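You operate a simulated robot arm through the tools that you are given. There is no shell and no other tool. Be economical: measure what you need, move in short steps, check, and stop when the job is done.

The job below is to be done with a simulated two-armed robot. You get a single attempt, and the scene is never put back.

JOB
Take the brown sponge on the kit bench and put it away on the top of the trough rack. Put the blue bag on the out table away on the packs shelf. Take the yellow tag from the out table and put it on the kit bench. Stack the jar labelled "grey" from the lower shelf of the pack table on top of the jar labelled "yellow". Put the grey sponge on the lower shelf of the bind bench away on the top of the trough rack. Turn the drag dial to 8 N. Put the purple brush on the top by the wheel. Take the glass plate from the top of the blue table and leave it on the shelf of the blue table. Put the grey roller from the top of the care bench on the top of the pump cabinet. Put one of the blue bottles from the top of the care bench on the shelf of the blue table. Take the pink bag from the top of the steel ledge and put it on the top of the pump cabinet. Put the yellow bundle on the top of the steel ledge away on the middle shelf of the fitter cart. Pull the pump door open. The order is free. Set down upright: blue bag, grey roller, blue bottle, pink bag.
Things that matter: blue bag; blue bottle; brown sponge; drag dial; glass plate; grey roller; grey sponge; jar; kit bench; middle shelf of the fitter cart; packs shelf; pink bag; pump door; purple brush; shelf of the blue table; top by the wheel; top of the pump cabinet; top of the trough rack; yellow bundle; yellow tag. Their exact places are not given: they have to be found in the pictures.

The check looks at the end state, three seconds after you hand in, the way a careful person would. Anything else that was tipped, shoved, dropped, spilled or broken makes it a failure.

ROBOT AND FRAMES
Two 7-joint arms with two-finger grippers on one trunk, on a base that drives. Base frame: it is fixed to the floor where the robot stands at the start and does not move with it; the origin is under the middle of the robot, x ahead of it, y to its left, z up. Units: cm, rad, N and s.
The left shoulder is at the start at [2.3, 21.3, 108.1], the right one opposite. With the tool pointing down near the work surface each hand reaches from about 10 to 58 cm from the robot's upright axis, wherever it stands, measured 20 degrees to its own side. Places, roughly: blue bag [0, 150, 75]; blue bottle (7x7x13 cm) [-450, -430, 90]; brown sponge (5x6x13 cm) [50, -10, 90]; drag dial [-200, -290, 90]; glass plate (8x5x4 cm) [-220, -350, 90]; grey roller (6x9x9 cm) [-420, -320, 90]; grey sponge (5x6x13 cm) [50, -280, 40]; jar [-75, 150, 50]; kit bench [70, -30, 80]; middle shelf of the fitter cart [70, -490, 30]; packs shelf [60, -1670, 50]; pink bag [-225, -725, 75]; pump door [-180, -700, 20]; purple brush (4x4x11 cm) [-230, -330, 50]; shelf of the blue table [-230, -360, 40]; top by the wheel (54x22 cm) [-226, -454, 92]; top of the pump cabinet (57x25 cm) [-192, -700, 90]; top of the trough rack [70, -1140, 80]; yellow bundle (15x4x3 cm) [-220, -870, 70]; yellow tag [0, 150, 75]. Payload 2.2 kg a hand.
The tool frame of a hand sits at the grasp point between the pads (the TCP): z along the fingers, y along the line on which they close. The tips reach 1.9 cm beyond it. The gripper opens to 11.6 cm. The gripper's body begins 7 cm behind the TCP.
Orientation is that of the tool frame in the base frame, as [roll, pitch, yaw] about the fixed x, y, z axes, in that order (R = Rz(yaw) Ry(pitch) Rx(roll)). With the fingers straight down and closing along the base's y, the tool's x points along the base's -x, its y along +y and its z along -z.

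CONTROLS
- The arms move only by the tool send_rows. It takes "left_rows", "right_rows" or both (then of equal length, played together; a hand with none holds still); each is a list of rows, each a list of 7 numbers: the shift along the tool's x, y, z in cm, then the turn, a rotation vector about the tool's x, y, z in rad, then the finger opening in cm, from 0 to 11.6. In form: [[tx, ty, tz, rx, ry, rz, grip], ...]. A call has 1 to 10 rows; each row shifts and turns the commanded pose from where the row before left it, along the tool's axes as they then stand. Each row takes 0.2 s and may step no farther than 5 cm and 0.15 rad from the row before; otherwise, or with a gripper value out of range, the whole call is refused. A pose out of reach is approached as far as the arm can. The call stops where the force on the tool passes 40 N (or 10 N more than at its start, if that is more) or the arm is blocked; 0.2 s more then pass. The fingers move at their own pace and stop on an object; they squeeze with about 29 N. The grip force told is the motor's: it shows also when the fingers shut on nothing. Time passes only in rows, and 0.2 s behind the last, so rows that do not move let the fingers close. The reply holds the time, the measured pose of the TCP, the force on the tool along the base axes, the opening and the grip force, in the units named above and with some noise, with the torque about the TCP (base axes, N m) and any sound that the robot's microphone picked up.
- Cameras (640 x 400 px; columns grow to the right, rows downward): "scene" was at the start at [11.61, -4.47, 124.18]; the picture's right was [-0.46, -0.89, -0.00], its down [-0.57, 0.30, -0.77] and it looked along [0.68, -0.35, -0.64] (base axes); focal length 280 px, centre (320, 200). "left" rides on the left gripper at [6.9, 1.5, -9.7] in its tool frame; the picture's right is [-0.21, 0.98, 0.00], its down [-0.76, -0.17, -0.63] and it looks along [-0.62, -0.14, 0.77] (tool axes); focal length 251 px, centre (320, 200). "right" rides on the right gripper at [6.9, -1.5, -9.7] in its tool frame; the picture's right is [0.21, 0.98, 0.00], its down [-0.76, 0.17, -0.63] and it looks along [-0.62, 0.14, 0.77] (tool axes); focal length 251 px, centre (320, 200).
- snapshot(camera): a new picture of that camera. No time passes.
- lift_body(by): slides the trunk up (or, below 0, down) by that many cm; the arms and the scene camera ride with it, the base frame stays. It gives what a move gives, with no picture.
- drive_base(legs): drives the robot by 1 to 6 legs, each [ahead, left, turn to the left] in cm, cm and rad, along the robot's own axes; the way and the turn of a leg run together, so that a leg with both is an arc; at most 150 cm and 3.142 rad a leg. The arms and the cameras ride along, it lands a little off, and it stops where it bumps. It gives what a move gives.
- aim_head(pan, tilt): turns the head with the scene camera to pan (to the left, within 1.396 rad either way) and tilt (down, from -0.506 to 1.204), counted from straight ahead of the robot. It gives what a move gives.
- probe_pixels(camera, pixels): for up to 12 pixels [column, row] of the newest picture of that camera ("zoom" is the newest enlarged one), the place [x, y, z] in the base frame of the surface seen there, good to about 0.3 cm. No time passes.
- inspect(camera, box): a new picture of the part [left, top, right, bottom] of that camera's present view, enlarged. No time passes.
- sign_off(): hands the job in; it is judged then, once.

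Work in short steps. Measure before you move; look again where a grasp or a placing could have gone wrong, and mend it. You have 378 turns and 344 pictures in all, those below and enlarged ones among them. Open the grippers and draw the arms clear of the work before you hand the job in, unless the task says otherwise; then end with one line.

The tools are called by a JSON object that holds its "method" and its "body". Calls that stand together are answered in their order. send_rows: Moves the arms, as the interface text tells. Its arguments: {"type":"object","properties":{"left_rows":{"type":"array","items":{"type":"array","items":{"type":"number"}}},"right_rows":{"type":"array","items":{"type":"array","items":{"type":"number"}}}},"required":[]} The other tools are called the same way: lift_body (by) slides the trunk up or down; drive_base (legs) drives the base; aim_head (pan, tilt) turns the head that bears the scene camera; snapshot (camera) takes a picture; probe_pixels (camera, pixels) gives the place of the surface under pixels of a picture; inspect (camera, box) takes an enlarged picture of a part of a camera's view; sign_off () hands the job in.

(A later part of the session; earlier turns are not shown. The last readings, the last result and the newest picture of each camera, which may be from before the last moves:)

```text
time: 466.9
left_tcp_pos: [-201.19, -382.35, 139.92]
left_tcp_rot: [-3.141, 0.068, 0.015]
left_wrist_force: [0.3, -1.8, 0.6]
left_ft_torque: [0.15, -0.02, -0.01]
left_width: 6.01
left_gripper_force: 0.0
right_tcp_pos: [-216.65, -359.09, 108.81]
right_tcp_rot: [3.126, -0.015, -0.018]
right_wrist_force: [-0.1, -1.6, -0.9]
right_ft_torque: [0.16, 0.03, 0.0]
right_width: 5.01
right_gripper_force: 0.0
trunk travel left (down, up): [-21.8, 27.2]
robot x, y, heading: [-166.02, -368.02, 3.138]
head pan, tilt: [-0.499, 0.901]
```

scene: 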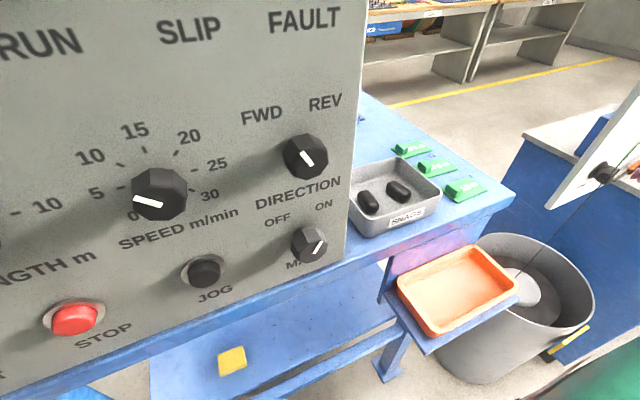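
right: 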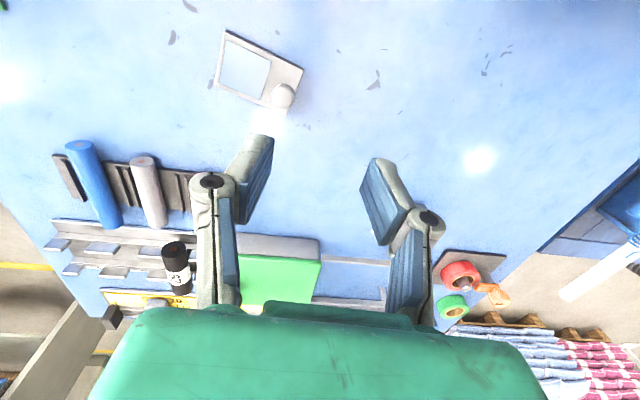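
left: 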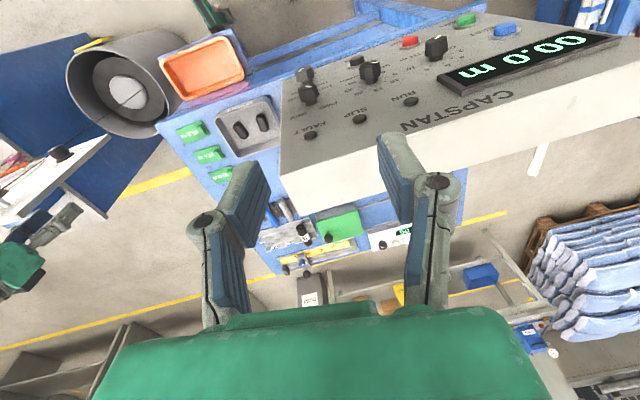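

The left arm is still too near the head, which keeps the body swaying. I move the left hand 30 cm farther left (above the panel) and wait.

{"method": "send_rows", "body": {"left_rows": [[0, 2, 0, 0, 0, 0, 6], [0, 3, 0, 0, 0, 0, 6], [0, 3, 0, 0, 0, 0, 6], [0, 3, 0, 0, 0, 0, 6], [0, 3, 0, 0, 0, 0, 6], [0, 3, 0, 0, 0, 0, 6], [0, 3, 0, 0, 0, 0, 6], [0, 3, 0, 0, 0, 0, 6]]}}

{"method": "aim_head", "body": {"pan": -0.5, "tilt": 0.8}}

{"method": "aim_head", "body": {"pan": -0.5, "tilt": 0.9}}

```text
time: 468.8
left_tcp_pos: [-204.36, -402.0, 136.39]
left_tcp_rot: [3.12, 0.071, 0.011]
left_wrist_force: [-0.5, -0.2, -0.4]
left_ft_torque: [-0.03, -0.04, 0.02]
left_width: 5.99
left_gripper_force: 0.1
left hand out of reach, approached as far as the arm can: row 2, 3, 4, 5, 6, 7, 8
right_tcp_pos: [-216.57, -356.92, 108.67]
right_tcp_rot: [3.117, -0.013, -0.016]
right_wrist_force: [0.6, -0.2, 0.2]
right_ft_torque: [0.02, 0.05, 0.02]
right_width: 4.98
right_gripper_force: 0.1
trunk travel left (down, up): [-21.8, 27.2]
robot x, y, heading: [-166.2, -367.23, 3.141]
head pan, tilt: [-0.499, 0.901]
```

```text
time: 469.4
left_tcp_pos: [-204.47, -406.48, 135.44]
left_tcp_rot: [-3.131, 0.071, 0.018]
left_wrist_force: [0.5, -2.4, 0.5]
left_ft_torque: [0.23, -0.06, -0.05]
left_width: 5.99
left_gripper_force: 0.0
right_tcp_pos: [-216.95, -359.96, 109.19]
right_tcp_rot: [3.122, -0.013, -0.028]
right_wrist_force: [-0.3, -3.3, -0.2]
right_ft_torque: [0.19, -0.03, -0.02]
right_width: 5.02
right_gripper_force: 0.1
trunk travel left (down, up): [-21.8, 27.2]
robot x, y, heading: [-166.39, -368.12, 3.136]
head pan, tilt: [-0.499, 0.799]
```

```text
time: 470.1
left_tcp_pos: [-204.52, -403.54, 136.24]
left_tcp_rot: [3.13, 0.069, 0.013]
left_wrist_force: [-0.8, -0.7, 0.8]
left_ft_torque: [0.06, -0.02, -0.02]
left_width: 6.01
left_gripper_force: 0.1
right_tcp_pos: [-217.31, -356.75, 108.99]
right_tcp_rot: [3.092, -0.019, -0.042]
right_wrist_force: [0.0, -0.1, -0.2]
right_ft_torque: [0.01, -0.02, 0.0]
right_width: 5.0
right_gripper_force: 0.0
trunk travel left (down, up): [-21.8, 27.2]
robot x, y, heading: [-166.02, -367.69, 3.132]
head pan, tilt: [-0.499, 0.901]
```

I bring the right hand back 5 cm to the knob's y and read again.

{"method": "send_rows", "body": {"right_rows": [[0, -1, 0, 0, 0, 0, 5], [0, -2, 0, 0, 0, 0, 5], [0, -1.5, 0, 0, 0, 0, 5], [0, 0, 0, 0, 0, 0, 5]]}}

{"method": "aim_head", "body": {"pan": -0.5, "tilt": 0.8}}

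{"method": "aim_head", "body": {"pan": -0.5, "tilt": 0.9}}

{"method": "snapshot", "body": {"camera": "right"}}

```text
time: 471.3
left_tcp_pos: [-204.01, -404.16, 136.3]
left_tcp_rot: [3.135, 0.071, 0.017]
left_wrist_force: [-0.2, 0.1, 0.6]
left_ft_torque: [-0.03, 0.0, 0.04]
left_width: 6.03
left_gripper_force: 0.0
right_tcp_pos: [-216.29, -354.22, 108.9]
right_tcp_rot: [3.127, -0.009, -0.013]
right_wrist_force: [0.2, -0.3, -0.8]
right_ft_torque: [0.04, 0.02, -0.01]
right_width: 5.01
right_gripper_force: 0.0
trunk travel left (down, up): [-21.8, 27.2]
robot x, y, heading: [-166.17, -368.39, 3.14]
head pan, tilt: [-0.499, 0.901]
stopped in row 4 (right hand): the arm was blocked; the commanded pose is now the measured one
```

```text
time: 472.0
left_tcp_pos: [-204.2, -406.91, 135.72]
left_tcp_rot: [-3.13, 0.071, 0.021]
left_wrist_force: [0.0, -1.5, 0.3]
left_ft_torque: [0.15, 0.01, -0.03]
left_width: 6.01
left_gripper_force: 0.0
right_tcp_pos: [-216.26, -356.58, 109.07]
right_tcp_rot: [3.141, -0.007, -0.011]
right_wrist_force: [0.7, 0.0, 0.7]
right_ft_torque: [0.13, -0.01, -0.02]
right_width: 4.98
right_gripper_force: 0.0
trunk travel left (down, up): [-21.8, 27.2]
robot x, y, heading: [-166.0, -368.97, 3.14]
head pan, tilt: [-0.499, 0.799]
```

```text
time: 472.6
left_tcp_pos: [-204.3, -403.95, 136.31]
left_tcp_rot: [3.13, 0.07, 0.018]
left_wrist_force: [0.0, -0.4, 0.1]
left_ft_torque: [0.01, -0.01, -0.01]
left_width: 6.0
left_gripper_force: 0.0
right_tcp_pos: [-216.36, -354.13, 108.71]
right_tcp_rot: [3.123, -0.007, -0.015]
right_wrist_force: [0.3, 0.8, 0.2]
right_ft_torque: [0.01, 0.04, 0.01]
right_width: 4.99
right_gripper_force: 0.1
trunk travel left (down, up): [-21.8, 27.2]
robot x, y, heading: [-166.41, -368.28, 3.136]
head pan, tilt: [-0.499, 0.901]
```

```text
173 pictures are left
```

right: 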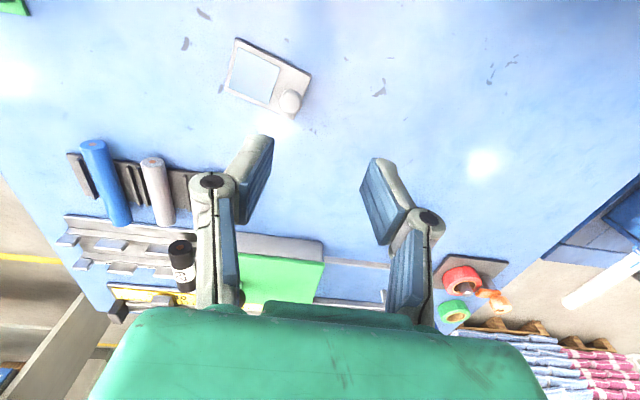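

The right forearm seems to touch the panel's edge. I retreat to the right and reorient: hand turned 90° and tilted so it reaches the knob from the right side.

{"method": "send_rows", "body": {"right_rows": [[0, -1, -1, 0, 0, 0, 5], [0, -2.5, -1, 0, 0, 0, 5], [0, -3, -1, 0, 0, 0, 5], [0, -3, 0, 0, 0, 0, 5], [0, -3, 0, 0, 0, 0, 5], [0, -3, 0, 0, 0, 0, 5], [0, -3, 0, 0, 0, 0, 5]]}}

{"method": "send_rows", "body": {"right_rows": [[0, 0, 0, 0, 0, -0.15, 5], [0, 0, 0, 0, 0, -0.15, 5], [0, 0, 0, 0, 0, -0.15, 5], [0, 0, 0, 0, 0, -0.15, 5], [0, 0, 0, 0, 0, -0.15, 5], [0, 0, 0, 0, 0, -0.15, 5], [0, 0, 0, 0, 0, -0.15, 5], [0, 0, 0, 0, 0, -0.15, 5], [0, 0, 0, 0, 0, -0.15, 5], [0, 0, 0, 0, 0, -0.15, 5]]}}

{"method": "send_rows", "body": {"right_rows": [[0, 0, 0, 0, -0.12, -0.05, 5], [0, 0, 0, 0, -0.12, 0, 5], [0, 0, 0, 0, -0.12, 0, 5], [0, 0, 0, 0, -0.12, 0, 5], [0, 0, 0, 0, -0.12, 0, 5], [0, 0, 0, 0, -0.12, 0, 5]]}}

{"method": "aim_head", "body": {"pan": -0.6, "tilt": 0.6}}

{"method": "snapshot", "body": {"camera": "scene"}}

{"method": "snapshot", "body": {"camera": "right"}}

```text
time: 474.2
left_tcp_pos: [-204.26, -400.46, 137.02]
left_tcp_rot: [3.109, 0.072, 0.011]
left_wrist_force: [-0.3, 1.5, -0.3]
left_ft_torque: [-0.1, 0.0, 0.01]
left_width: 6.02
left_gripper_force: 0.0
right_tcp_pos: [-215.98, -332.68, 110.69]
right_tcp_rot: [3.102, -0.008, -0.017]
right_wrist_force: [-0.2, 0.2, -0.4]
right_ft_torque: [-0.12, -0.01, 0.01]
right_width: 5.02
right_gripper_force: 0.0
trunk travel left (down, up): [-21.8, 27.2]
robot x, y, heading: [-166.27, -367.76, 3.134]
head pan, tilt: [-0.499, 0.901]
```

```text
time: 476.4
left_tcp_pos: [-204.14, -404.57, 136.26]
left_tcp_rot: [3.138, 0.071, 0.015]
left_wrist_force: [-0.5, -0.2, -0.5]
left_ft_torque: [0.03, 0.0, 0.01]
left_width: 5.98
left_gripper_force: 0.1
right_tcp_pos: [-216.13, -336.12, 111.45]
right_tcp_rot: [3.134, 0.014, 1.488]
right_wrist_force: [0.0, -0.1, 1.8]
right_ft_torque: [0.03, 0.0, 0.01]
right_width: 4.99
right_gripper_force: 0.1
trunk travel left (down, up): [-21.8, 27.2]
robot x, y, heading: [-166.49, -368.59, 3.13]
head pan, tilt: [-0.499, 0.901]
```

```text
time: 477.8
left_tcp_pos: [-204.2, -405.56, 135.89]
left_tcp_rot: [-3.14, 0.068, 0.018]
left_wrist_force: [-0.4, -0.7, 0.3]
left_ft_torque: [0.08, 0.0, 0.02]
left_width: 6.02
left_gripper_force: 0.0
right_tcp_pos: [-216.14, -337.04, 111.92]
right_tcp_rot: [3.136, 0.731, 1.535]
right_wrist_force: [0.7, -0.1, 0.1]
right_ft_torque: [0.06, -0.01, -0.03]
right_width: 5.01
right_gripper_force: 0.1
trunk travel left (down, up): [-21.8, 27.2]
robot x, y, heading: [-166.28, -368.89, 3.139]
head pan, tilt: [-0.499, 0.901]
```

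```text
time: 478.6
left_tcp_pos: [-204.25, -403.69, 136.37]
left_tcp_rot: [3.129, 0.072, 0.016]
left_wrist_force: [0.3, -0.1, -0.4]
left_ft_torque: [0.0, 0.01, 0.01]
left_width: 5.97
left_gripper_force: 0.1
right_tcp_pos: [-216.1, -335.39, 111.41]
right_tcp_rot: [3.135, 0.738, 1.53]
right_wrist_force: [-0.3, 0.6, 0.2]
right_ft_torque: [0.03, 0.0, -0.01]
right_width: 5.0
right_gripper_force: 0.0
trunk travel left (down, up): [-21.8, 27.2]
robot x, y, heading: [-166.2, -368.58, 3.136]
head pan, tilt: [-0.6, 0.6]
```

```text
172 pictures are left
```

scene: 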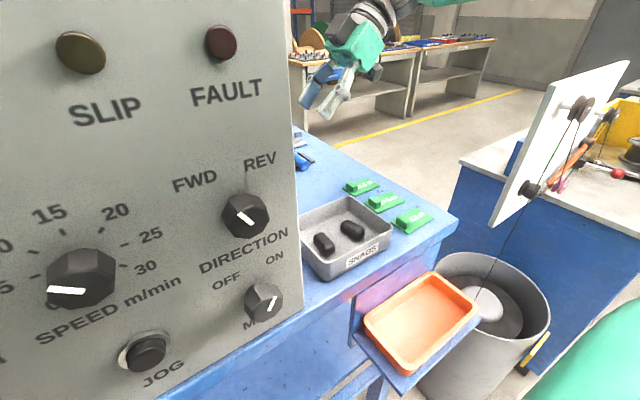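

```text
171 pictures are left
```

right: 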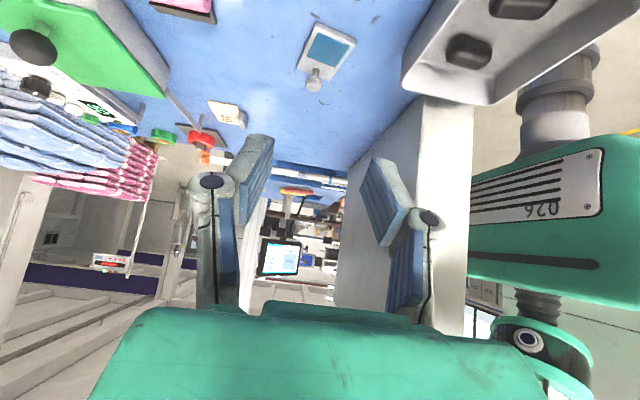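

Works: the plate is straight ahead of the tilted hand, knob at (313,80). I probe.

{"method": "probe_pixels", "body": {"camera": "right", "pixels": [[313, 80], [313, 75], [308, 85], [320, 83], [302, 65], [352, 42], [300, 70], [420, 60], [410, 95]]}}

{"method": "aim_head", "body": {"pan": -0.6, "tilt": 0.7}}

```text
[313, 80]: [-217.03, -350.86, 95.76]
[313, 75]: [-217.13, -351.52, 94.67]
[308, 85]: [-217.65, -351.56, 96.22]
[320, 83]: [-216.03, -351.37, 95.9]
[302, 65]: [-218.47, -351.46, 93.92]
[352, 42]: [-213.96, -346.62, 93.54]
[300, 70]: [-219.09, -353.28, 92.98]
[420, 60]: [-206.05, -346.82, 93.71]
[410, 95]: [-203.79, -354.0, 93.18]
```

```text
time: 479.3
left_tcp_pos: [-204.34, -398.33, 137.56]
left_tcp_rot: [3.094, 0.073, 0.01]
left_wrist_force: [-0.6, 3.1, -0.3]
left_ft_torque: [-0.2, -0.01, -0.02]
left_width: 6.0
left_gripper_force: 0.0
right_tcp_pos: [-216.04, -330.83, 110.37]
right_tcp_rot: [3.131, 0.772, 1.52]
right_wrist_force: [-0.2, 2.1, -1.7]
right_ft_torque: [-0.14, -0.01, 0.01]
right_width: 5.02
right_gripper_force: 0.0
trunk travel left (down, up): [-21.8, 27.2]
robot x, y, heading: [-166.21, -367.5, 3.136]
head pan, tilt: [-0.6, 0.7]
```

The base itself rocks slightly (y ±0.7), perhaps touching a foot plate. I shift it 4 cm right and check for calm.

{"method": "drive_base", "body": {"legs": [[3, -4, 0]]}}

{"method": "send_rows", "body": {"right_rows": [[0, 0, 0, 0, 0, 0, 5], [0, 0, 0, 0, 0, 0, 5], [0, 0, 0, 0, 0, 0, 5], [0, 0, 0, 0, 0, 0, 5], [0, 0, 0, 0, 0, 0, 5]]}}

{"method": "send_rows", "body": {"right_rows": [[0, 0, 0, 0, 0, 0, 5], [0, 0, 0, 0, 0, 0, 5], [0, 0, 0, 0, 0, 0, 5], [0, 0, 0, 0, 0, 0, 5], [0, 0, 0, 0, 0, 0, 5]]}}

{"method": "send_rows", "body": {"right_rows": [[0, 0, 0, 0, 0, 0, 5], [0, 0, 0, 0, 0, 0, 5], [0, 0, 0, 0, 0, 0, 5], [0, 0, 0, 0, 0, 0, 5], [0, 0, 0, 0, 0, 0, 5]]}}

```text
time: 480.2
left_tcp_pos: [-206.85, -397.57, 136.76]
left_tcp_rot: [3.116, 0.069, 0.015]
left_wrist_force: [0.2, 1.1, 0.9]
left_ft_torque: [-0.04, -0.03, -0.03]
left_width: 5.97
left_gripper_force: 0.0
right_tcp_pos: [-218.82, -329.58, 110.92]
right_tcp_rot: [3.133, 0.752, 1.528]
right_wrist_force: [0.7, 0.9, 0.3]
right_ft_torque: [-0.02, 0.04, -0.05]
right_width: 5.0
right_gripper_force: 0.0
trunk travel left (down, up): [-21.8, 27.2]
robot x, y, heading: [-169.07, -363.65, 3.137]
head pan, tilt: [-0.6, 0.7]
```

```text
time: 481.6
left_tcp_pos: [-206.09, -398.11, 137.0]
left_tcp_rot: [3.117, 0.08, 0.01]
left_wrist_force: [1.4, 2.2, 0.3]
left_ft_torque: [-0.19, 0.08, 0.02]
left_width: 5.98
left_gripper_force: 0.0
right_tcp_pos: [-217.82, -330.24, 111.56]
right_tcp_rot: [-3.142, 0.752, 1.53]
right_wrist_force: [-0.6, 1.7, -0.6]
right_ft_torque: [-0.11, 0.04, -0.04]
right_width: 5.0
right_gripper_force: 0.0
trunk travel left (down, up): [-21.8, 27.2]
robot x, y, heading: [-169.08, -364.63, 3.131]
head pan, tilt: [-0.6, 0.7]
stopped in row 5 (right hand): the arm was blocked; the commanded pose is now the measured one
```

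```text
time: 482.8
left_tcp_pos: [-206.29, -401.19, 136.36]
left_tcp_rot: [3.141, 0.074, 0.015]
left_wrist_force: [-0.4, -0.3, 0.4]
left_ft_torque: [-0.01, 0.01, 0.01]
left_width: 6.01
left_gripper_force: 0.1
right_tcp_pos: [-217.78, -332.79, 112.12]
right_tcp_rot: [-3.14, 0.73, 1.536]
right_wrist_force: [1.9, -0.2, 1.6]
right_ft_torque: [0.07, -0.01, -0.05]
right_width: 5.0
right_gripper_force: 0.0
trunk travel left (down, up): [-21.8, 27.2]
robot x, y, heading: [-169.09, -364.7, 3.129]
head pan, tilt: [-0.6, 0.7]
```

```text
time: 484.2
left_tcp_pos: [-205.87, -396.52, 137.62]
left_tcp_rot: [3.102, 0.074, 0.006]
left_wrist_force: [1.2, 2.1, 0.5]
left_ft_torque: [-0.19, 0.09, 0.01]
left_width: 5.99
left_gripper_force: 0.1
right_tcp_pos: [-217.42, -329.01, 110.94]
right_tcp_rot: [-3.141, 0.768, 1.528]
right_wrist_force: [0.1, 2.0, -1.0]
right_ft_torque: [-0.16, 0.02, -0.03]
right_width: 5.01
right_gripper_force: 0.0
trunk travel left (down, up): [-21.8, 27.2]
robot x, y, heading: [-168.86, -365.19, 3.125]
head pan, tilt: [-0.6, 0.7]
stopped in row 5 (right hand): the arm was blocked; the commanded pose is now the measured one
```

The sway is self-excited by the left hand's out-of-reach pose, so I back off and re-pose both arms comfortably. New plan: stand side-on to the table (facing -y), where the right shoulder is nearer.

{"method": "drive_base", "body": {"legs": [[-50, 0, 0]]}}

{"method": "send_rows", "body": {"left_rows": [[-0.5, 0, 4, 0, 0, 0, 6], [-0.5, -1, 4, 0, 0, 0, 6], [-0.5, -1, 4, 0, 0, 0, 6], [-0.5, -1, 4, 0, 0, 0, 6], [-0.5, -1, 4, 0, 0, 0, 6], [-0.5, -1, 4, 0, 0, 0, 6], [-0.5, -1, 4, 0, 0, 0, 6], [0, 0, 0, 0, 0, 0, 6], [0, 0, 0, 0, 0, 0, 6], [0, 0, 0, 0, 0, 0, 6]], "right_rows": [[0, 0, 0, 0.095, 0, 0.102, 5], [0, 0, 0, 0.095, 0, 0.102, 5], [0, 0, 0, 0.095, 0, 0.102, 5], [0, 0, 0, 0.095, 0, 0.102, 5], [0, 0, 0, 0.095, 0, 0.102, 5], [0, 0, 0, 0.095, 0, 0.102, 5], [0, 0, 0, 0.095, 0, 0.102, 5], [0, 0, 0, 0.095, 0, 0.102, 5], [0, 0, 0, 0.095, 0, 0.102, 5], [0, 0, 0, 0.095, 0, 0.102, 5]]}}

{"method": "aim_head", "body": {"pan": 0.0, "tilt": 0.7}}

{"method": "aim_head", "body": {"pan": 0.0, "tilt": 0.6}}

```text
time: 487.1
left_tcp_pos: [-156.15, -402.26, 136.52]
left_tcp_rot: [3.139, 0.07, 0.02]
left_wrist_force: [-0.1, 0.5, 0.8]
left_ft_torque: [-0.03, 0.04, 0.02]
left_width: 5.96
left_gripper_force: 0.0
right_tcp_pos: [-167.86, -333.85, 112.17]
right_tcp_rot: [-3.134, 0.731, 1.543]
right_wrist_force: [0.8, 0.8, 1.6]
right_ft_torque: [0.04, 0.08, -0.05]
right_width: 5.01
right_gripper_force: 0.0
trunk travel left (down, up): [-21.8, 27.2]
robot x, y, heading: [-118.77, -366.55, 3.131]
head pan, tilt: [-0.6, 0.7]
```

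```text
time: 489.3
left_tcp_pos: [-161.48, -396.54, 109.02]
left_tcp_rot: [-3.14, 0.073, 0.019]
left_wrist_force: [0.6, 0.3, 0.3]
left_ft_torque: [-0.02, 0.06, 0.0]
left_width: 6.01
left_gripper_force: 0.0
right_tcp_pos: [-167.71, -334.14, 112.52]
right_tcp_rot: [-3.108, 0.753, 0.169]
right_wrist_force: [1.0, 0.0, 0.9]
right_ft_torque: [-0.05, -0.03, 0.02]
right_width: 5.01
right_gripper_force: 0.0
trunk travel left (down, up): [-21.8, 27.2]
robot x, y, heading: [-119.1, -365.98, 3.133]
head pan, tilt: [-0.6, 0.7]
```

```text
time: 490.3
left_tcp_pos: [-161.59, -393.44, 109.69]
left_tcp_rot: [3.115, 0.075, 0.011]
left_wrist_force: [-0.4, 1.2, 1.0]
left_ft_torque: [-0.19, -0.01, -0.05]
left_width: 6.0
left_gripper_force: 0.2
right_tcp_pos: [-167.74, -330.63, 111.64]
right_tcp_rot: [3.135, 0.755, 0.138]
right_wrist_force: [0.1, 2.6, -1.2]
right_ft_torque: [-0.12, 0.06, 0.13]
right_width: 5.0
right_gripper_force: 0.1
trunk travel left (down, up): [-21.8, 27.2]
robot x, y, heading: [-119.52, -365.47, 3.133]
head pan, tilt: [0.0, 0.7]
```

```text
time: 491.0
left_tcp_pos: [-161.56, -398.09, 108.56]
left_tcp_rot: [-3.128, 0.072, 0.018]
left_wrist_force: [-0.1, -0.4, 0.4]
left_ft_torque: [0.03, 0.02, -0.02]
left_width: 6.0
left_gripper_force: 0.0
right_tcp_pos: [-167.77, -335.68, 112.73]
right_tcp_rot: [-3.093, 0.75, 0.182]
right_wrist_force: [-0.1, 0.1, 0.7]
right_ft_torque: [0.0, -0.05, -0.02]
right_width: 4.99
right_gripper_force: 0.0
trunk travel left (down, up): [-21.8, 27.2]
robot x, y, heading: [-119.33, -366.19, 3.135]
head pan, tilt: [0.0, 0.6]
```

Still swaying: the left elbow probably presses the torso. I stretch the left arm forward and down to change its posture.

{"method": "send_rows", "body": {"left_rows": [[-1.5, 0.3, 2.5, 0, 0, 0, 6], [-1.5, 0.3, 2.5, 0, 0, 0, 6], [-1.5, 0.3, 2.5, 0, 0, 0, 6], [-1.5, 0.3, 2.5, 0, 0, 0, 6], [-1.5, 0.3, 2.5, 0, 0, 0, 6], [-1.5, 0, 2.5, 0, 0, 0, 6], [-1.5, 0, 2.5, 0, 0, 0, 6], [-1.5, 0, 2.5, 0, 0, 0, 6]]}}

{"method": "aim_head", "body": {"pan": 0.3, "tilt": 0.6}}

{"method": "snapshot", "body": {"camera": "scene"}}

{"method": "aim_head", "body": {"pan": 0.5, "tilt": 0.5}}

```text
time: 493.0
left_tcp_pos: [-174.81, -394.79, 90.86]
left_tcp_rot: [3.117, 0.08, 0.008]
left_wrist_force: [0.4, 1.3, 0.5]
left_ft_torque: [-0.18, -0.01, 0.04]
left_width: 5.98
left_gripper_force: 0.1
right_tcp_pos: [-167.29, -330.24, 111.78]
right_tcp_rot: [3.129, 0.761, 0.13]
right_wrist_force: [0.0, 2.0, -0.8]
right_ft_torque: [-0.14, 0.05, 0.06]
right_width: 5.0
right_gripper_force: 0.0
trunk travel left (down, up): [-21.8, 27.2]
robot x, y, heading: [-119.31, -364.81, 3.134]
head pan, tilt: [0.0, 0.6]
stopped in row 8 (left hand): the arm was blocked; the commanded pose is now the measured one
```

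```text
time: 493.8
left_tcp_pos: [-174.94, -394.16, 90.75]
left_tcp_rot: [3.114, 0.081, 0.007]
left_wrist_force: [-0.4, 2.5, 1.3]
left_ft_torque: [-0.22, -0.03, 0.01]
left_width: 6.01
left_gripper_force: 0.2
right_tcp_pos: [-167.52, -329.57, 111.76]
right_tcp_rot: [3.128, 0.76, 0.129]
right_wrist_force: [0.8, 1.6, -1.0]
right_ft_torque: [-0.16, 0.07, 0.12]
right_width: 5.02
right_gripper_force: 0.0
trunk travel left (down, up): [-21.8, 27.2]
robot x, y, heading: [-118.95, -364.84, 3.131]
head pan, tilt: [0.3, 0.6]
```

```text
170 pictures are left
```

scene: 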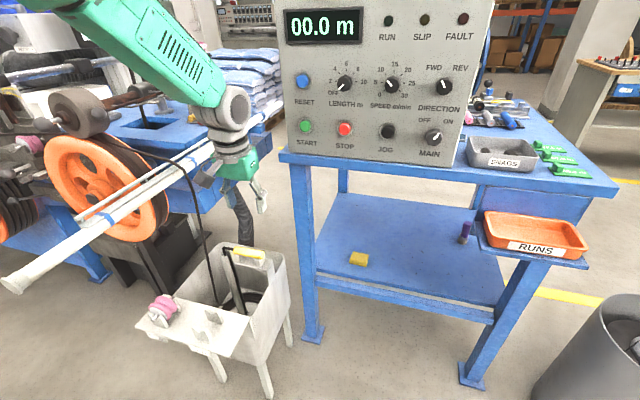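

```text
time: 494.5
left_tcp_pos: [-175.03, -394.37, 90.7]
left_tcp_rot: [3.113, 0.077, 0.008]
left_wrist_force: [-0.2, 1.8, -0.4]
left_ft_torque: [-0.12, -0.05, 0.01]
left_width: 5.99
left_gripper_force: 0.2
right_tcp_pos: [-167.38, -329.88, 111.7]
right_tcp_rot: [3.126, 0.759, 0.131]
right_wrist_force: [0.3, 1.4, -0.8]
right_ft_torque: [-0.14, 0.04, 0.12]
right_width: 5.01
right_gripper_force: 0.1
trunk travel left (down, up): [-21.8, 27.2]
robot x, y, heading: [-118.99, -364.92, 3.132]
head pan, tilt: [0.499, 0.499]
```

Now it is calm but the left hand is close to the white rail. I back off 25 cm and check again.

{"method": "drive_base", "body": {"legs": [[-25, 0, 0]]}}

{"method": "aim_head", "body": {"pan": 0.0, "tilt": 0.6}}

{"method": "aim_head", "body": {"pan": 0.3, "tilt": 0.7}}

{"method": "snapshot", "body": {"camera": "scene"}}

```text
time: 496.3
left_tcp_pos: [-150.69, -394.15, 90.89]
left_tcp_rot: [3.112, 0.079, -0.002]
left_wrist_force: [-0.4, 2.2, 0.6]
left_ft_torque: [-0.21, -0.02, -0.01]
left_width: 6.01
left_gripper_force: 0.0
right_tcp_pos: [-142.59, -329.53, 111.68]
right_tcp_rot: [3.128, 0.762, 0.122]
right_wrist_force: [-0.6, 1.9, -0.6]
right_ft_torque: [-0.12, 0.06, 0.11]
right_width: 5.0
right_gripper_force: 0.1
trunk travel left (down, up): [-21.8, 27.2]
robot x, y, heading: [-94.88, -365.27, 3.122]
head pan, tilt: [0.499, 0.499]
```

```text
time: 497.3
left_tcp_pos: [-150.5, -396.65, 89.98]
left_tcp_rot: [-3.139, 0.082, 0.001]
left_wrist_force: [-0.2, -0.4, 0.3]
left_ft_torque: [0.01, 0.0, 0.0]
left_width: 6.0
left_gripper_force: 0.1
right_tcp_pos: [-142.22, -332.82, 113.0]
right_tcp_rot: [-3.114, 0.762, 0.149]
right_wrist_force: [0.1, -0.1, -1.1]
right_ft_torque: [0.0, 0.04, 0.0]
right_width: 5.02
right_gripper_force: 0.1
trunk travel left (down, up): [-21.8, 27.2]
robot x, y, heading: [-94.79, -365.1, 3.121]
head pan, tilt: [0.0, 0.6]
```

```text
time: 498.1
left_tcp_pos: [-150.43, -395.83, 90.36]
left_tcp_rot: [3.135, 0.081, -0.001]
left_wrist_force: [0.2, 0.9, 0.1]
left_ft_torque: [-0.06, 0.0, 0.04]
left_width: 5.99
left_gripper_force: 0.1
right_tcp_pos: [-142.24, -331.71, 112.8]
right_tcp_rot: [-3.124, 0.765, 0.141]
right_wrist_force: [-0.1, 0.9, -1.5]
right_ft_torque: [-0.05, 0.07, 0.0]
right_width: 5.0
right_gripper_force: 0.1
trunk travel left (down, up): [-21.8, 27.2]
robot x, y, heading: [-94.85, -365.1, 3.122]
head pan, tilt: [0.3, 0.7]
```

```text
169 pictures are left
```

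scene: 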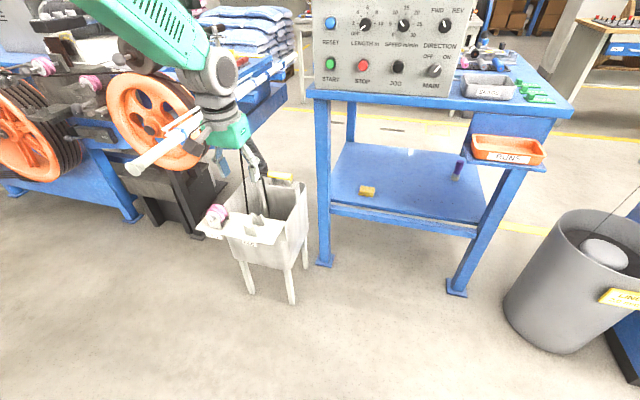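

I lower the trunk fully and test whether the sway stops there.

{"method": "lift_body", "body": {"by": -21}}

{"method": "aim_head", "body": {"pan": -0.3, "tilt": 0.6}}

{"method": "aim_head", "body": {"pan": 0.3, "tilt": 0.6}}

```text
time: 500.3
left_tcp_pos: [-150.52, -394.6, 69.74]
left_tcp_rot: [3.122, 0.081, -0.002]
left_wrist_force: [0.5, 1.8, 0.6]
left_ft_torque: [-0.16, 0.01, 0.01]
left_width: 6.0
left_gripper_force: 0.0
right_tcp_pos: [-142.22, -330.25, 91.3]
right_tcp_rot: [3.139, 0.765, 0.127]
right_wrist_force: [-0.5, 2.3, -0.4]
right_ft_torque: [-0.11, 0.0, 0.11]
right_width: 5.01
right_gripper_force: 0.1
trunk travel left (down, up): [-0.8, 48.2]
robot x, y, heading: [-94.9, -364.25, 3.123]
head pan, tilt: [0.3, 0.7]
```

```text
time: 501.3
left_tcp_pos: [-150.53, -398.02, 68.54]
left_tcp_rot: [-3.125, 0.08, 0.003]
left_wrist_force: [-0.2, -0.8, 0.1]
left_ft_torque: [0.07, 0.03, -0.03]
left_width: 5.99
left_gripper_force: 0.0
right_tcp_pos: [-142.46, -334.34, 92.27]
right_tcp_rot: [-3.094, 0.757, 0.167]
right_wrist_force: [-0.3, 0.1, 0.3]
right_ft_torque: [0.07, -0.03, -0.11]
right_width: 5.0
right_gripper_force: 0.2
trunk travel left (down, up): [-0.8, 48.2]
robot x, y, heading: [-94.44, -365.65, 3.118]
head pan, tilt: [-0.3, 0.6]
```

```text
time: 502.3
left_tcp_pos: [-150.44, -398.24, 68.46]
left_tcp_rot: [-3.126, 0.081, 0.003]
left_wrist_force: [0.1, -0.3, 0.9]
left_ft_torque: [0.06, 0.0, 0.0]
left_width: 6.0
left_gripper_force: 0.0
right_tcp_pos: [-142.32, -334.49, 92.33]
right_tcp_rot: [-3.092, 0.756, 0.167]
right_wrist_force: [-0.4, -1.3, 0.3]
right_ft_torque: [0.03, -0.02, -0.05]
right_width: 5.01
right_gripper_force: 0.1
trunk travel left (down, up): [-0.8, 48.2]
robot x, y, heading: [-94.62, -365.48, 3.125]
head pan, tilt: [0.3, 0.6]
```

The rocking is a small two-state lean; workable if I avoid contacts. I raise the trunk again, park the left hand farther left and high, and re-turn the right hand sideways.

{"method": "lift_body", "body": {"by": 21}}

{"method": "send_rows", "body": {"left_rows": [[2.3, 1.3, -3, 0, 0, 0, 6], [2.3, 1.3, -3, 0, 0, 0, 6], [2.3, 1.3, -3, 0, 0, 0, 6], [2.3, 1.3, -3, 0, 0, 0, 6], [2.3, 1.3, -3, 0, 0, 0, 6], [2.3, 1.3, -3, 0, 0, 0, 6], [2.3, 1.3, -3, 0, 0, 0, 6], [2.3, 1.3, -3, 0, 0, 0, 6], [2.3, 1.3, -3, 0, 0, 0, 6], [0, 1.3, -3, 0, 0, 0, 6]], "right_rows": [[0, 0, 0, -0.095, 0, -0.102, 5], [0, 0, 0, -0.095, 0, -0.102, 5], [0, 0, 0, -0.095, 0, -0.102, 5], [0, 0, 0, -0.095, 0, -0.102, 5], [0, 0, 0, -0.095, 0, -0.102, 5], [0, 0, 0, -0.095, 0, -0.102, 5], [0, 0, 0, -0.095, 0, -0.102, 5], [0, 0, 0, -0.095, 0, -0.102, 5], [0, 0, 0, -0.095, 0, -0.102, 5], [0, 0, 0, -0.095, 0, -0.102, 5]]}}

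{"method": "aim_head", "body": {"pan": -0.3, "tilt": 0.6}}

{"method": "snapshot", "body": {"camera": "scene"}}

```text
time: 504.6
left_tcp_pos: [-150.45, -398.13, 89.61]
left_tcp_rot: [-3.127, 0.081, 0.006]
left_wrist_force: [0.6, -0.7, -0.3]
left_ft_torque: [0.06, 0.03, -0.01]
left_width: 6.0
left_gripper_force: 0.1
right_tcp_pos: [-142.39, -334.33, 113.11]
right_tcp_rot: [-3.096, 0.756, 0.163]
right_wrist_force: [0.2, -0.3, 0.3]
right_ft_torque: [0.04, -0.02, 0.0]
right_width: 4.99
right_gripper_force: 0.2
trunk travel left (down, up): [-21.8, 27.2]
robot x, y, heading: [-94.6, -365.42, 3.126]
head pan, tilt: [0.3, 0.6]
```

```text
time: 506.8
left_tcp_pos: [-127.57, -409.15, 118.33]
left_tcp_rot: [3.14, 0.081, 0.001]
left_wrist_force: [-0.4, 0.5, 0.3]
left_ft_torque: [-0.09, -0.01, 0.01]
left_width: 5.99
left_gripper_force: 0.1
right_tcp_pos: [-142.36, -332.04, 112.8]
right_tcp_rot: [-3.127, 0.735, 1.536]
right_wrist_force: [-0.1, 0.4, 0.1]
right_ft_torque: [-0.07, 0.02, 0.0]
right_width: 4.98
right_gripper_force: 0.0
trunk travel left (down, up): [-21.8, 27.2]
robot x, y, heading: [-94.59, -364.78, 3.125]
head pan, tilt: [0.3, 0.6]
```

```text
time: 507.8
left_tcp_pos: [-127.52, -409.32, 118.21]
left_tcp_rot: [-3.141, 0.079, 0.001]
left_wrist_force: [0.0, 0.2, 0.2]
left_ft_torque: [0.02, -0.02, 0.01]
left_width: 6.01
left_gripper_force: 0.1
right_tcp_pos: [-142.33, -332.39, 112.73]
right_tcp_rot: [-3.125, 0.734, 1.532]
right_wrist_force: [-0.5, 0.8, 0.9]
right_ft_torque: [-0.03, -0.05, 0.01]
right_width: 5.02
right_gripper_force: 0.0
trunk travel left (down, up): [-21.8, 27.2]
robot x, y, heading: [-94.81, -364.8, 3.128]
head pan, tilt: [-0.3, 0.6]
```

```text
168 pictures are left
```

scene: 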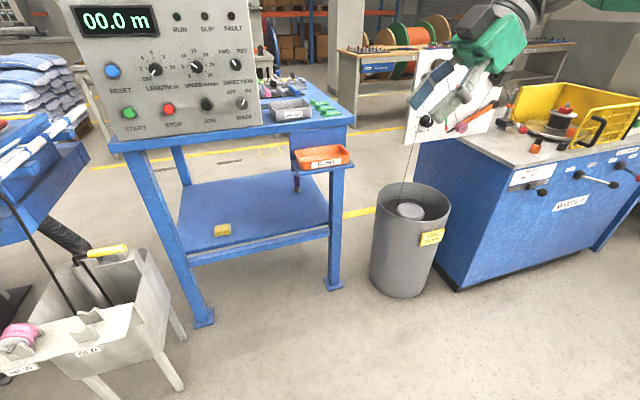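

Calm now. I drive 71 cm ahead in the safe lane.

{"method": "drive_base", "body": {"legs": [[40, 1, 0.01], [31, 0, 0]]}}

{"method": "snapshot", "body": {"camera": "right"}}

{"method": "probe_pixels", "body": {"camera": "right", "pixels": [[313, 80], [313, 75], [313, 85], [320, 80]]}}

{"method": "send_rows", "body": {"right_rows": [[0, 0, 0, 0, 0, 0, 5], [0, 0, 0, 0, 0, 0, 5], [0, 0, 0, 0, 0, 0, 5]]}}

```text
time: 512.0
left_tcp_pos: [-198.52, -410.71, 118.14]
left_tcp_rot: [3.141, 0.081, 0.015]
left_wrist_force: [-1.1, 0.2, 0.4]
left_ft_torque: [-0.05, -0.03, 0.02]
left_width: 6.01
left_gripper_force: 0.0
right_tcp_pos: [-214.39, -333.86, 112.84]
right_tcp_rot: [-3.127, 0.732, 1.549]
right_wrist_force: [-0.9, 0.6, -0.2]
right_ft_torque: [-0.02, -0.05, 0.01]
right_width: 4.98
right_gripper_force: 0.1
trunk travel left (down, up): [-21.8, 27.2]
robot x, y, heading: [-166.08, -365.91, 3.139]
head pan, tilt: [-0.3, 0.6]
```

```text
167 pictures are left
```

right: 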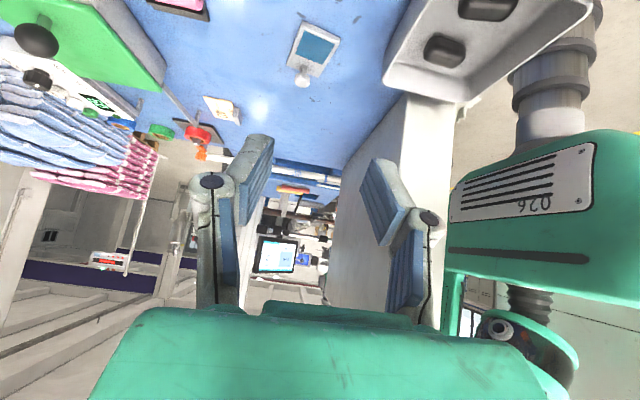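

```text
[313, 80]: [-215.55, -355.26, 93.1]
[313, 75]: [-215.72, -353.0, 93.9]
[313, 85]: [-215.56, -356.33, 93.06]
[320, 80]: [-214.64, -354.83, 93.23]
```

```text
time: 512.8
left_tcp_pos: [-198.13, -410.91, 118.19]
left_tcp_rot: [-3.14, 0.081, 0.016]
left_wrist_force: [-0.9, -0.2, 0.4]
left_ft_torque: [0.0, -0.01, -0.01]
left_width: 5.99
left_gripper_force: 0.1
right_tcp_pos: [-214.09, -334.17, 112.93]
right_tcp_rot: [-3.125, 0.73, 1.548]
right_wrist_force: [1.1, -0.9, -0.2]
right_ft_torque: [-0.02, 0.01, 0.0]
right_width: 5.0
right_gripper_force: 0.1
trunk travel left (down, up): [-21.8, 27.2]
robot x, y, heading: [-165.89, -365.91, 3.137]
head pan, tilt: [-0.3, 0.6]
```

Calm. The knob is at (302,78); I probe it exactly.

{"method": "probe_pixels", "body": {"camera": "right", "pixels": [[302, 78], [302, 74], [297, 80], [307, 82], [302, 84], [290, 68], [318, 70], [340, 40]]}}

```text
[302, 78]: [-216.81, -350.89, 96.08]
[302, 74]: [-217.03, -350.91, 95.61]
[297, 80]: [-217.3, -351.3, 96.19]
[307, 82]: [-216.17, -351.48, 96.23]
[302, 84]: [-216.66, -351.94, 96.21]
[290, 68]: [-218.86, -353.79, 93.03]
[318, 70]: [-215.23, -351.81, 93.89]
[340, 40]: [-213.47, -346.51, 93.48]
```

Knob centre ≈(-216.8,-351.7,95.4). I move along the tool axis in two stages.

{"method": "send_rows", "body": {"right_rows": [[-0.3, -0.6, 2, 0, 0, 0, 4], [-0.4, -0.6, 3.5, 0, 0, 0, 4], [-0.4, -0.6, 3.5, 0, 0, 0, 4], [-0.4, -0.5, 3.5, 0, 0, 0, 4], [0, 0, 3.5, 0, 0, 0, 4], [0, 0, 2, 0, 0, 0, 4], [0, 0, 0, 0, 0, 0, 4]]}}

{"method": "snapshot", "body": {"camera": "right"}}

```text
time: 514.4
left_tcp_pos: [-198.31, -411.37, 118.03]
left_tcp_rot: [-3.137, 0.08, 0.016]
left_wrist_force: [0.5, 0.4, -0.3]
left_ft_torque: [0.02, -0.02, 0.0]
left_width: 5.99
left_gripper_force: 0.2
right_tcp_pos: [-216.88, -347.68, 100.68]
right_tcp_rot: [-3.124, 0.727, 1.55]
right_wrist_force: [0.1, -0.1, -0.2]
right_ft_torque: [0.01, -0.02, -0.01]
right_width: 4.0
right_gripper_force: 0.2
trunk travel left (down, up): [-21.8, 27.2]
robot x, y, heading: [-166.01, -365.9, 3.14]
head pan, tilt: [-0.3, 0.6]
```

```text
166 pictures are left
```

right: 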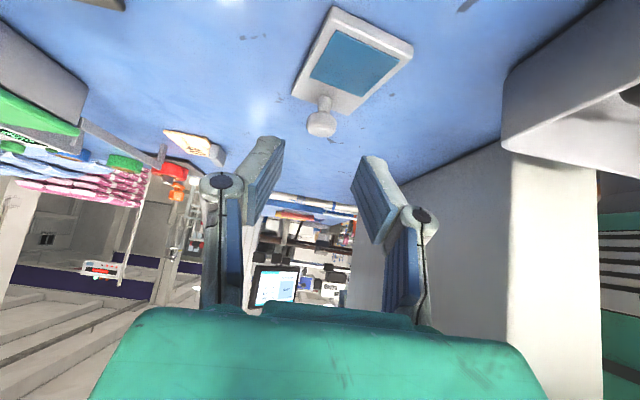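

The knob sits centrally ahead. Moving in the last 5.3 cm and closing.

{"method": "send_rows", "body": {"right_rows": [[0.2, 0, 2, 0, 0, 0, 4], [0.2, 0, 2, 0, 0, 0, 4], [0.1, 0, 1.3, 0, 0, 0, 4], [0, 0, 0, 0, 0, 0, 4]]}}

{"method": "snapshot", "body": {"camera": "right"}}

```text
time: 515.4
left_tcp_pos: [-198.21, -411.31, 117.85]
left_tcp_rot: [-3.137, 0.082, 0.016]
left_wrist_force: [-0.4, -0.4, -0.6]
left_ft_torque: [0.0, -0.02, 0.0]
left_width: 6.0
left_gripper_force: 0.0
right_tcp_pos: [-217.39, -350.88, 96.41]
right_tcp_rot: [-3.125, 0.73, 1.55]
right_wrist_force: [-0.4, 1.0, -0.1]
right_ft_torque: [0.0, 0.0, 0.0]
right_width: 4.01
right_gripper_force: 0.2
trunk travel left (down, up): [-21.8, 27.2]
robot x, y, heading: [-166.13, -365.79, 3.141]
head pan, tilt: [-0.3, 0.6]
```

```text
165 pictures are left
```

right: 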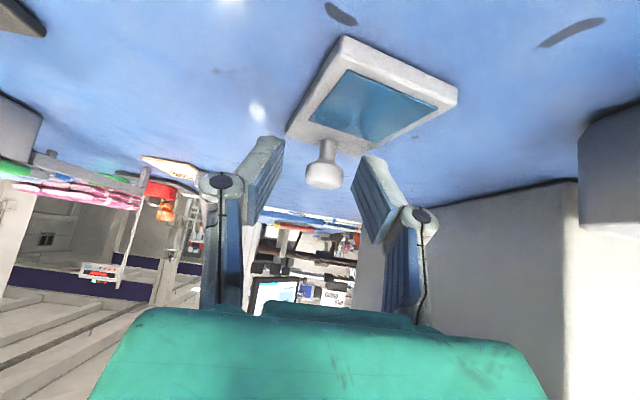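

The knob is between the pads. Closing and lifting 3 cm.

{"method": "send_rows", "body": {"right_rows": [[0, 0, 0, 0, 0, 0, 1], [0, 0, 0, 0, 0, 0, 0.8], [0, 0, 0, 0, 0, 0, 0.8], [-0.67, 0, -0.74, 0, 0, 0, 0.8], [-0.67, 0, -0.74, 0, 0, 0, 0.8], [-0.67, 0, -0.74, 0, 0, 0, 0.8], [-1.3, 0, -1.5, 0, 0, 0, 0.8]]}}

{"method": "snapshot", "body": {"camera": "right"}}

```text
time: 517.0
left_tcp_pos: [-198.23, -411.38, 117.92]
left_tcp_rot: [-3.135, 0.085, 0.015]
left_wrist_force: [-0.6, -0.6, 0.0]
left_ft_torque: [0.0, 0.01, 0.0]
left_width: 5.99
left_gripper_force: 0.1
right_tcp_pos: [-216.96, -350.77, 101.5]
right_tcp_rot: [-3.122, 0.727, 1.549]
right_wrist_force: [-1.0, 0.4, 0.0]
right_ft_torque: [-0.03, 0.0, 0.0]
right_width: 1.88
right_gripper_force: 29.2
trunk travel left (down, up): [-21.8, 27.2]
robot x, y, heading: [-166.25, -365.89, 3.14]
head pan, tilt: [-0.3, 0.6]
```

```text
164 pictures are left
```

right: 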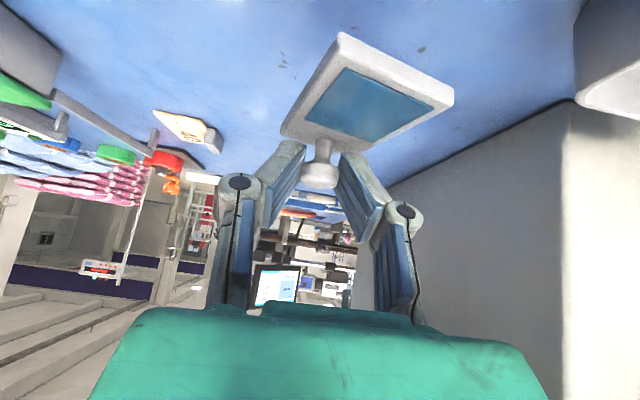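

The plate is held flat. I raise it, move it right, clear of the panel, and back the base out.

{"method": "send_rows", "body": {"right_rows": [[-2, 0, -2.2, 0, 0, 0, 0.8], [-2, 0, -2.2, 0, 0, 0, 0.8], [-2, 0, -2.2, 0, 0, 0, 0.8], [-2, 0, -2.2, 0, 0, 0, 0.8], [2, 0, -1.8, 0, 0, 0, 0.8], [2.2, 0, -2, 0, 0, 0, 0.8], [2.2, 0, -2, 0, 0, 0, 0.8], [2.2, 0, -2, 0, 0, 0, 0.8], [2.2, 0, -2, 0, 0, 0, 0.8], [2, 0, -1.8, 0, 0, 0, 0.8]]}}

{"method": "drive_base", "body": {"legs": [[-60, 0, 0]]}}

{"method": "send_rows", "body": {"right_rows": [[0, 0, 0, 0.095, 0, 0.102, 0.8], [0, 0, 0, 0.095, 0, 0.102, 0.8], [0, 0, 0, 0.095, 0, 0.102, 0.8], [0, 0, 0, 0.095, 0, 0.102, 0.8], [0, 0, 0, 0.095, 0, 0.102, 0.8], [0, 0, 0, 0.095, 0, 0.102, 0.8], [0, 0, 0, 0.095, 0, 0.102, 0.8], [0, 0, 0, 0.095, 0, 0.102, 0.8], [0, 0, 0, 0.095, 0, 0.102, 0.8], [0, 0, 0, 0.095, 0, 0.102, 0.8]]}}

{"method": "snapshot", "body": {"camera": "right"}}

```text
time: 519.2
left_tcp_pos: [-198.24, -411.29, 117.96]
left_tcp_rot: [-3.136, 0.082, 0.015]
left_wrist_force: [-0.5, -1.3, -0.8]
left_ft_torque: [0.03, 0.04, 0.02]
left_width: 5.98
left_gripper_force: 0.0
right_tcp_pos: [-216.3, -333.7, 113.43]
right_tcp_rot: [-3.122, 0.73, 1.548]
right_wrist_force: [-0.4, 0.5, -0.7]
right_ft_torque: [-0.02, 0.05, -0.03]
right_width: 1.81
right_gripper_force: 29.2
trunk travel left (down, up): [-21.8, 27.2]
robot x, y, heading: [-165.97, -365.93, 3.14]
head pan, tilt: [-0.3, 0.6]
```

```text
time: 522.7
left_tcp_pos: [-136.06, -411.35, 118.01]
left_tcp_rot: [-3.137, 0.082, 0.019]
left_wrist_force: [-0.9, -0.5, -0.3]
left_ft_torque: [0.01, -0.01, 0.05]
left_width: 5.98
left_gripper_force: 0.0
right_tcp_pos: [-154.45, -333.94, 113.48]
right_tcp_rot: [-3.124, 0.73, 1.553]
right_wrist_force: [0.2, -0.4, 0.5]
right_ft_torque: [0.04, 0.01, -0.03]
right_width: 1.81
right_gripper_force: 29.2
trunk travel left (down, up): [-21.8, 27.2]
robot x, y, heading: [-104.11, -366.14, -3.14]
head pan, tilt: [-0.3, 0.6]
```

```text
time: 524.9
left_tcp_pos: [-135.67, -411.83, 117.84]
left_tcp_rot: [-3.134, 0.084, 0.021]
left_wrist_force: [-0.5, 0.0, 0.2]
left_ft_torque: [-0.01, 0.01, -0.02]
left_width: 6.01
left_gripper_force: 0.0
right_tcp_pos: [-154.32, -334.12, 113.66]
right_tcp_rot: [-3.104, 0.761, 0.17]
right_wrist_force: [0.1, 0.3, -0.3]
right_ft_torque: [0.0, -0.03, 0.01]
right_width: 1.78
right_gripper_force: 29.3
trunk travel left (down, up): [-21.8, 27.2]
robot x, y, heading: [-104.45, -366.18, -3.144]
head pan, tilt: [-0.3, 0.6]
```

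```text
163 pictures are left
```

right: 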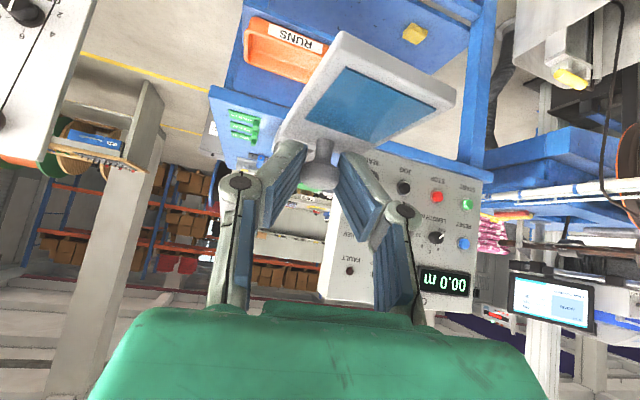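

Plate is still flat. I square the yaw, shift left for the approach, and look at the white tube's location for the left arm.

{"method": "send_rows", "body": {"right_rows": [[0, 0, 0, 0.058, 0, 0.062, 0.8], [0, 0, 0, 0.058, 0, 0.062, 0.8], [0, 2, 0, 0, 0, 0, 0.8], [0, 3, 0, 0, 0, 0, 0.8], [0, 3, 0, 0, 0, 0, 0.8], [0, 3, 0, 0, 0, 0, 0.8], [0, 3, 0, 0, 0, 0, 0.8], [0, 3, 0, 0, 0, 0, 0.8], [0, 3, 0, 0, 0, 0, 0.8]]}}

{"method": "aim_head", "body": {"pan": 0.4, "tilt": 0.6}}

{"method": "snapshot", "body": {"camera": "scene"}}

```text
time: 526.9
left_tcp_pos: [-135.77, -412.02, 117.91]
left_tcp_rot: [-3.13, 0.084, 0.019]
left_wrist_force: [0.8, 0.2, -0.1]
left_ft_torque: [0.03, 0.01, -0.01]
left_width: 6.0
left_gripper_force: 0.1
right_tcp_pos: [-154.63, -354.61, 113.13]
right_tcp_rot: [-3.107, 0.764, 0.0]
right_wrist_force: [0.6, 0.0, 0.5]
right_ft_torque: [0.0, -0.01, -0.02]
right_width: 1.75
right_gripper_force: 28.7
trunk travel left (down, up): [-21.8, 27.2]
robot x, y, heading: [-104.36, -366.16, -3.144]
head pan, tilt: [-0.3, 0.6]
```

```text
time: 527.9
left_tcp_pos: [-135.86, -411.81, 117.9]
left_tcp_rot: [-3.134, 0.084, 0.019]
left_wrist_force: [-0.3, -0.6, -0.2]
left_ft_torque: [0.01, 0.03, 0.03]
left_width: 5.99
left_gripper_force: 0.1
right_tcp_pos: [-154.66, -354.34, 113.29]
right_tcp_rot: [-3.107, 0.766, 0.002]
right_wrist_force: [-0.4, -0.3, 0.0]
right_ft_torque: [0.01, -0.03, -0.01]
right_width: 1.76
right_gripper_force: 29.1
trunk travel left (down, up): [-21.8, 27.2]
robot x, y, heading: [-104.12, -365.5, -3.142]
head pan, tilt: [0.4, 0.6]
```

```text
162 pictures are left
```

scene: 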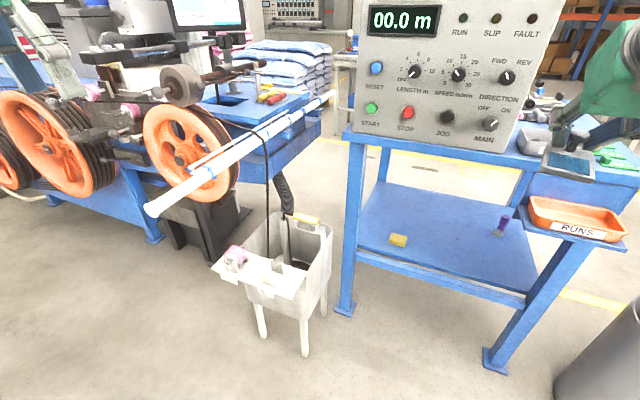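

{"method": "probe_pixels", "body": {"camera": "scene", "pixels": [[152, 210], [200, 180], [270, 135], [330, 95], [285, 110], [250, 105], [300, 100], [215, 90], [165, 165], [60, 140], [265, 98], [180, 85]]}}

```text
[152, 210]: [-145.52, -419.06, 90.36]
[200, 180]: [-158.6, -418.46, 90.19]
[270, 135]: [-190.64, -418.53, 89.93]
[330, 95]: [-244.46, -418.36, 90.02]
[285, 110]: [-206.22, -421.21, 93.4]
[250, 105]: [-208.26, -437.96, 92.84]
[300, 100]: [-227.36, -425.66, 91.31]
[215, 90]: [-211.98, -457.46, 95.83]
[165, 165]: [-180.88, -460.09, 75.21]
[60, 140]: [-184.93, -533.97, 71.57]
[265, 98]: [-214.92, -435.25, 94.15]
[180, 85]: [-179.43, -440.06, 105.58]
```

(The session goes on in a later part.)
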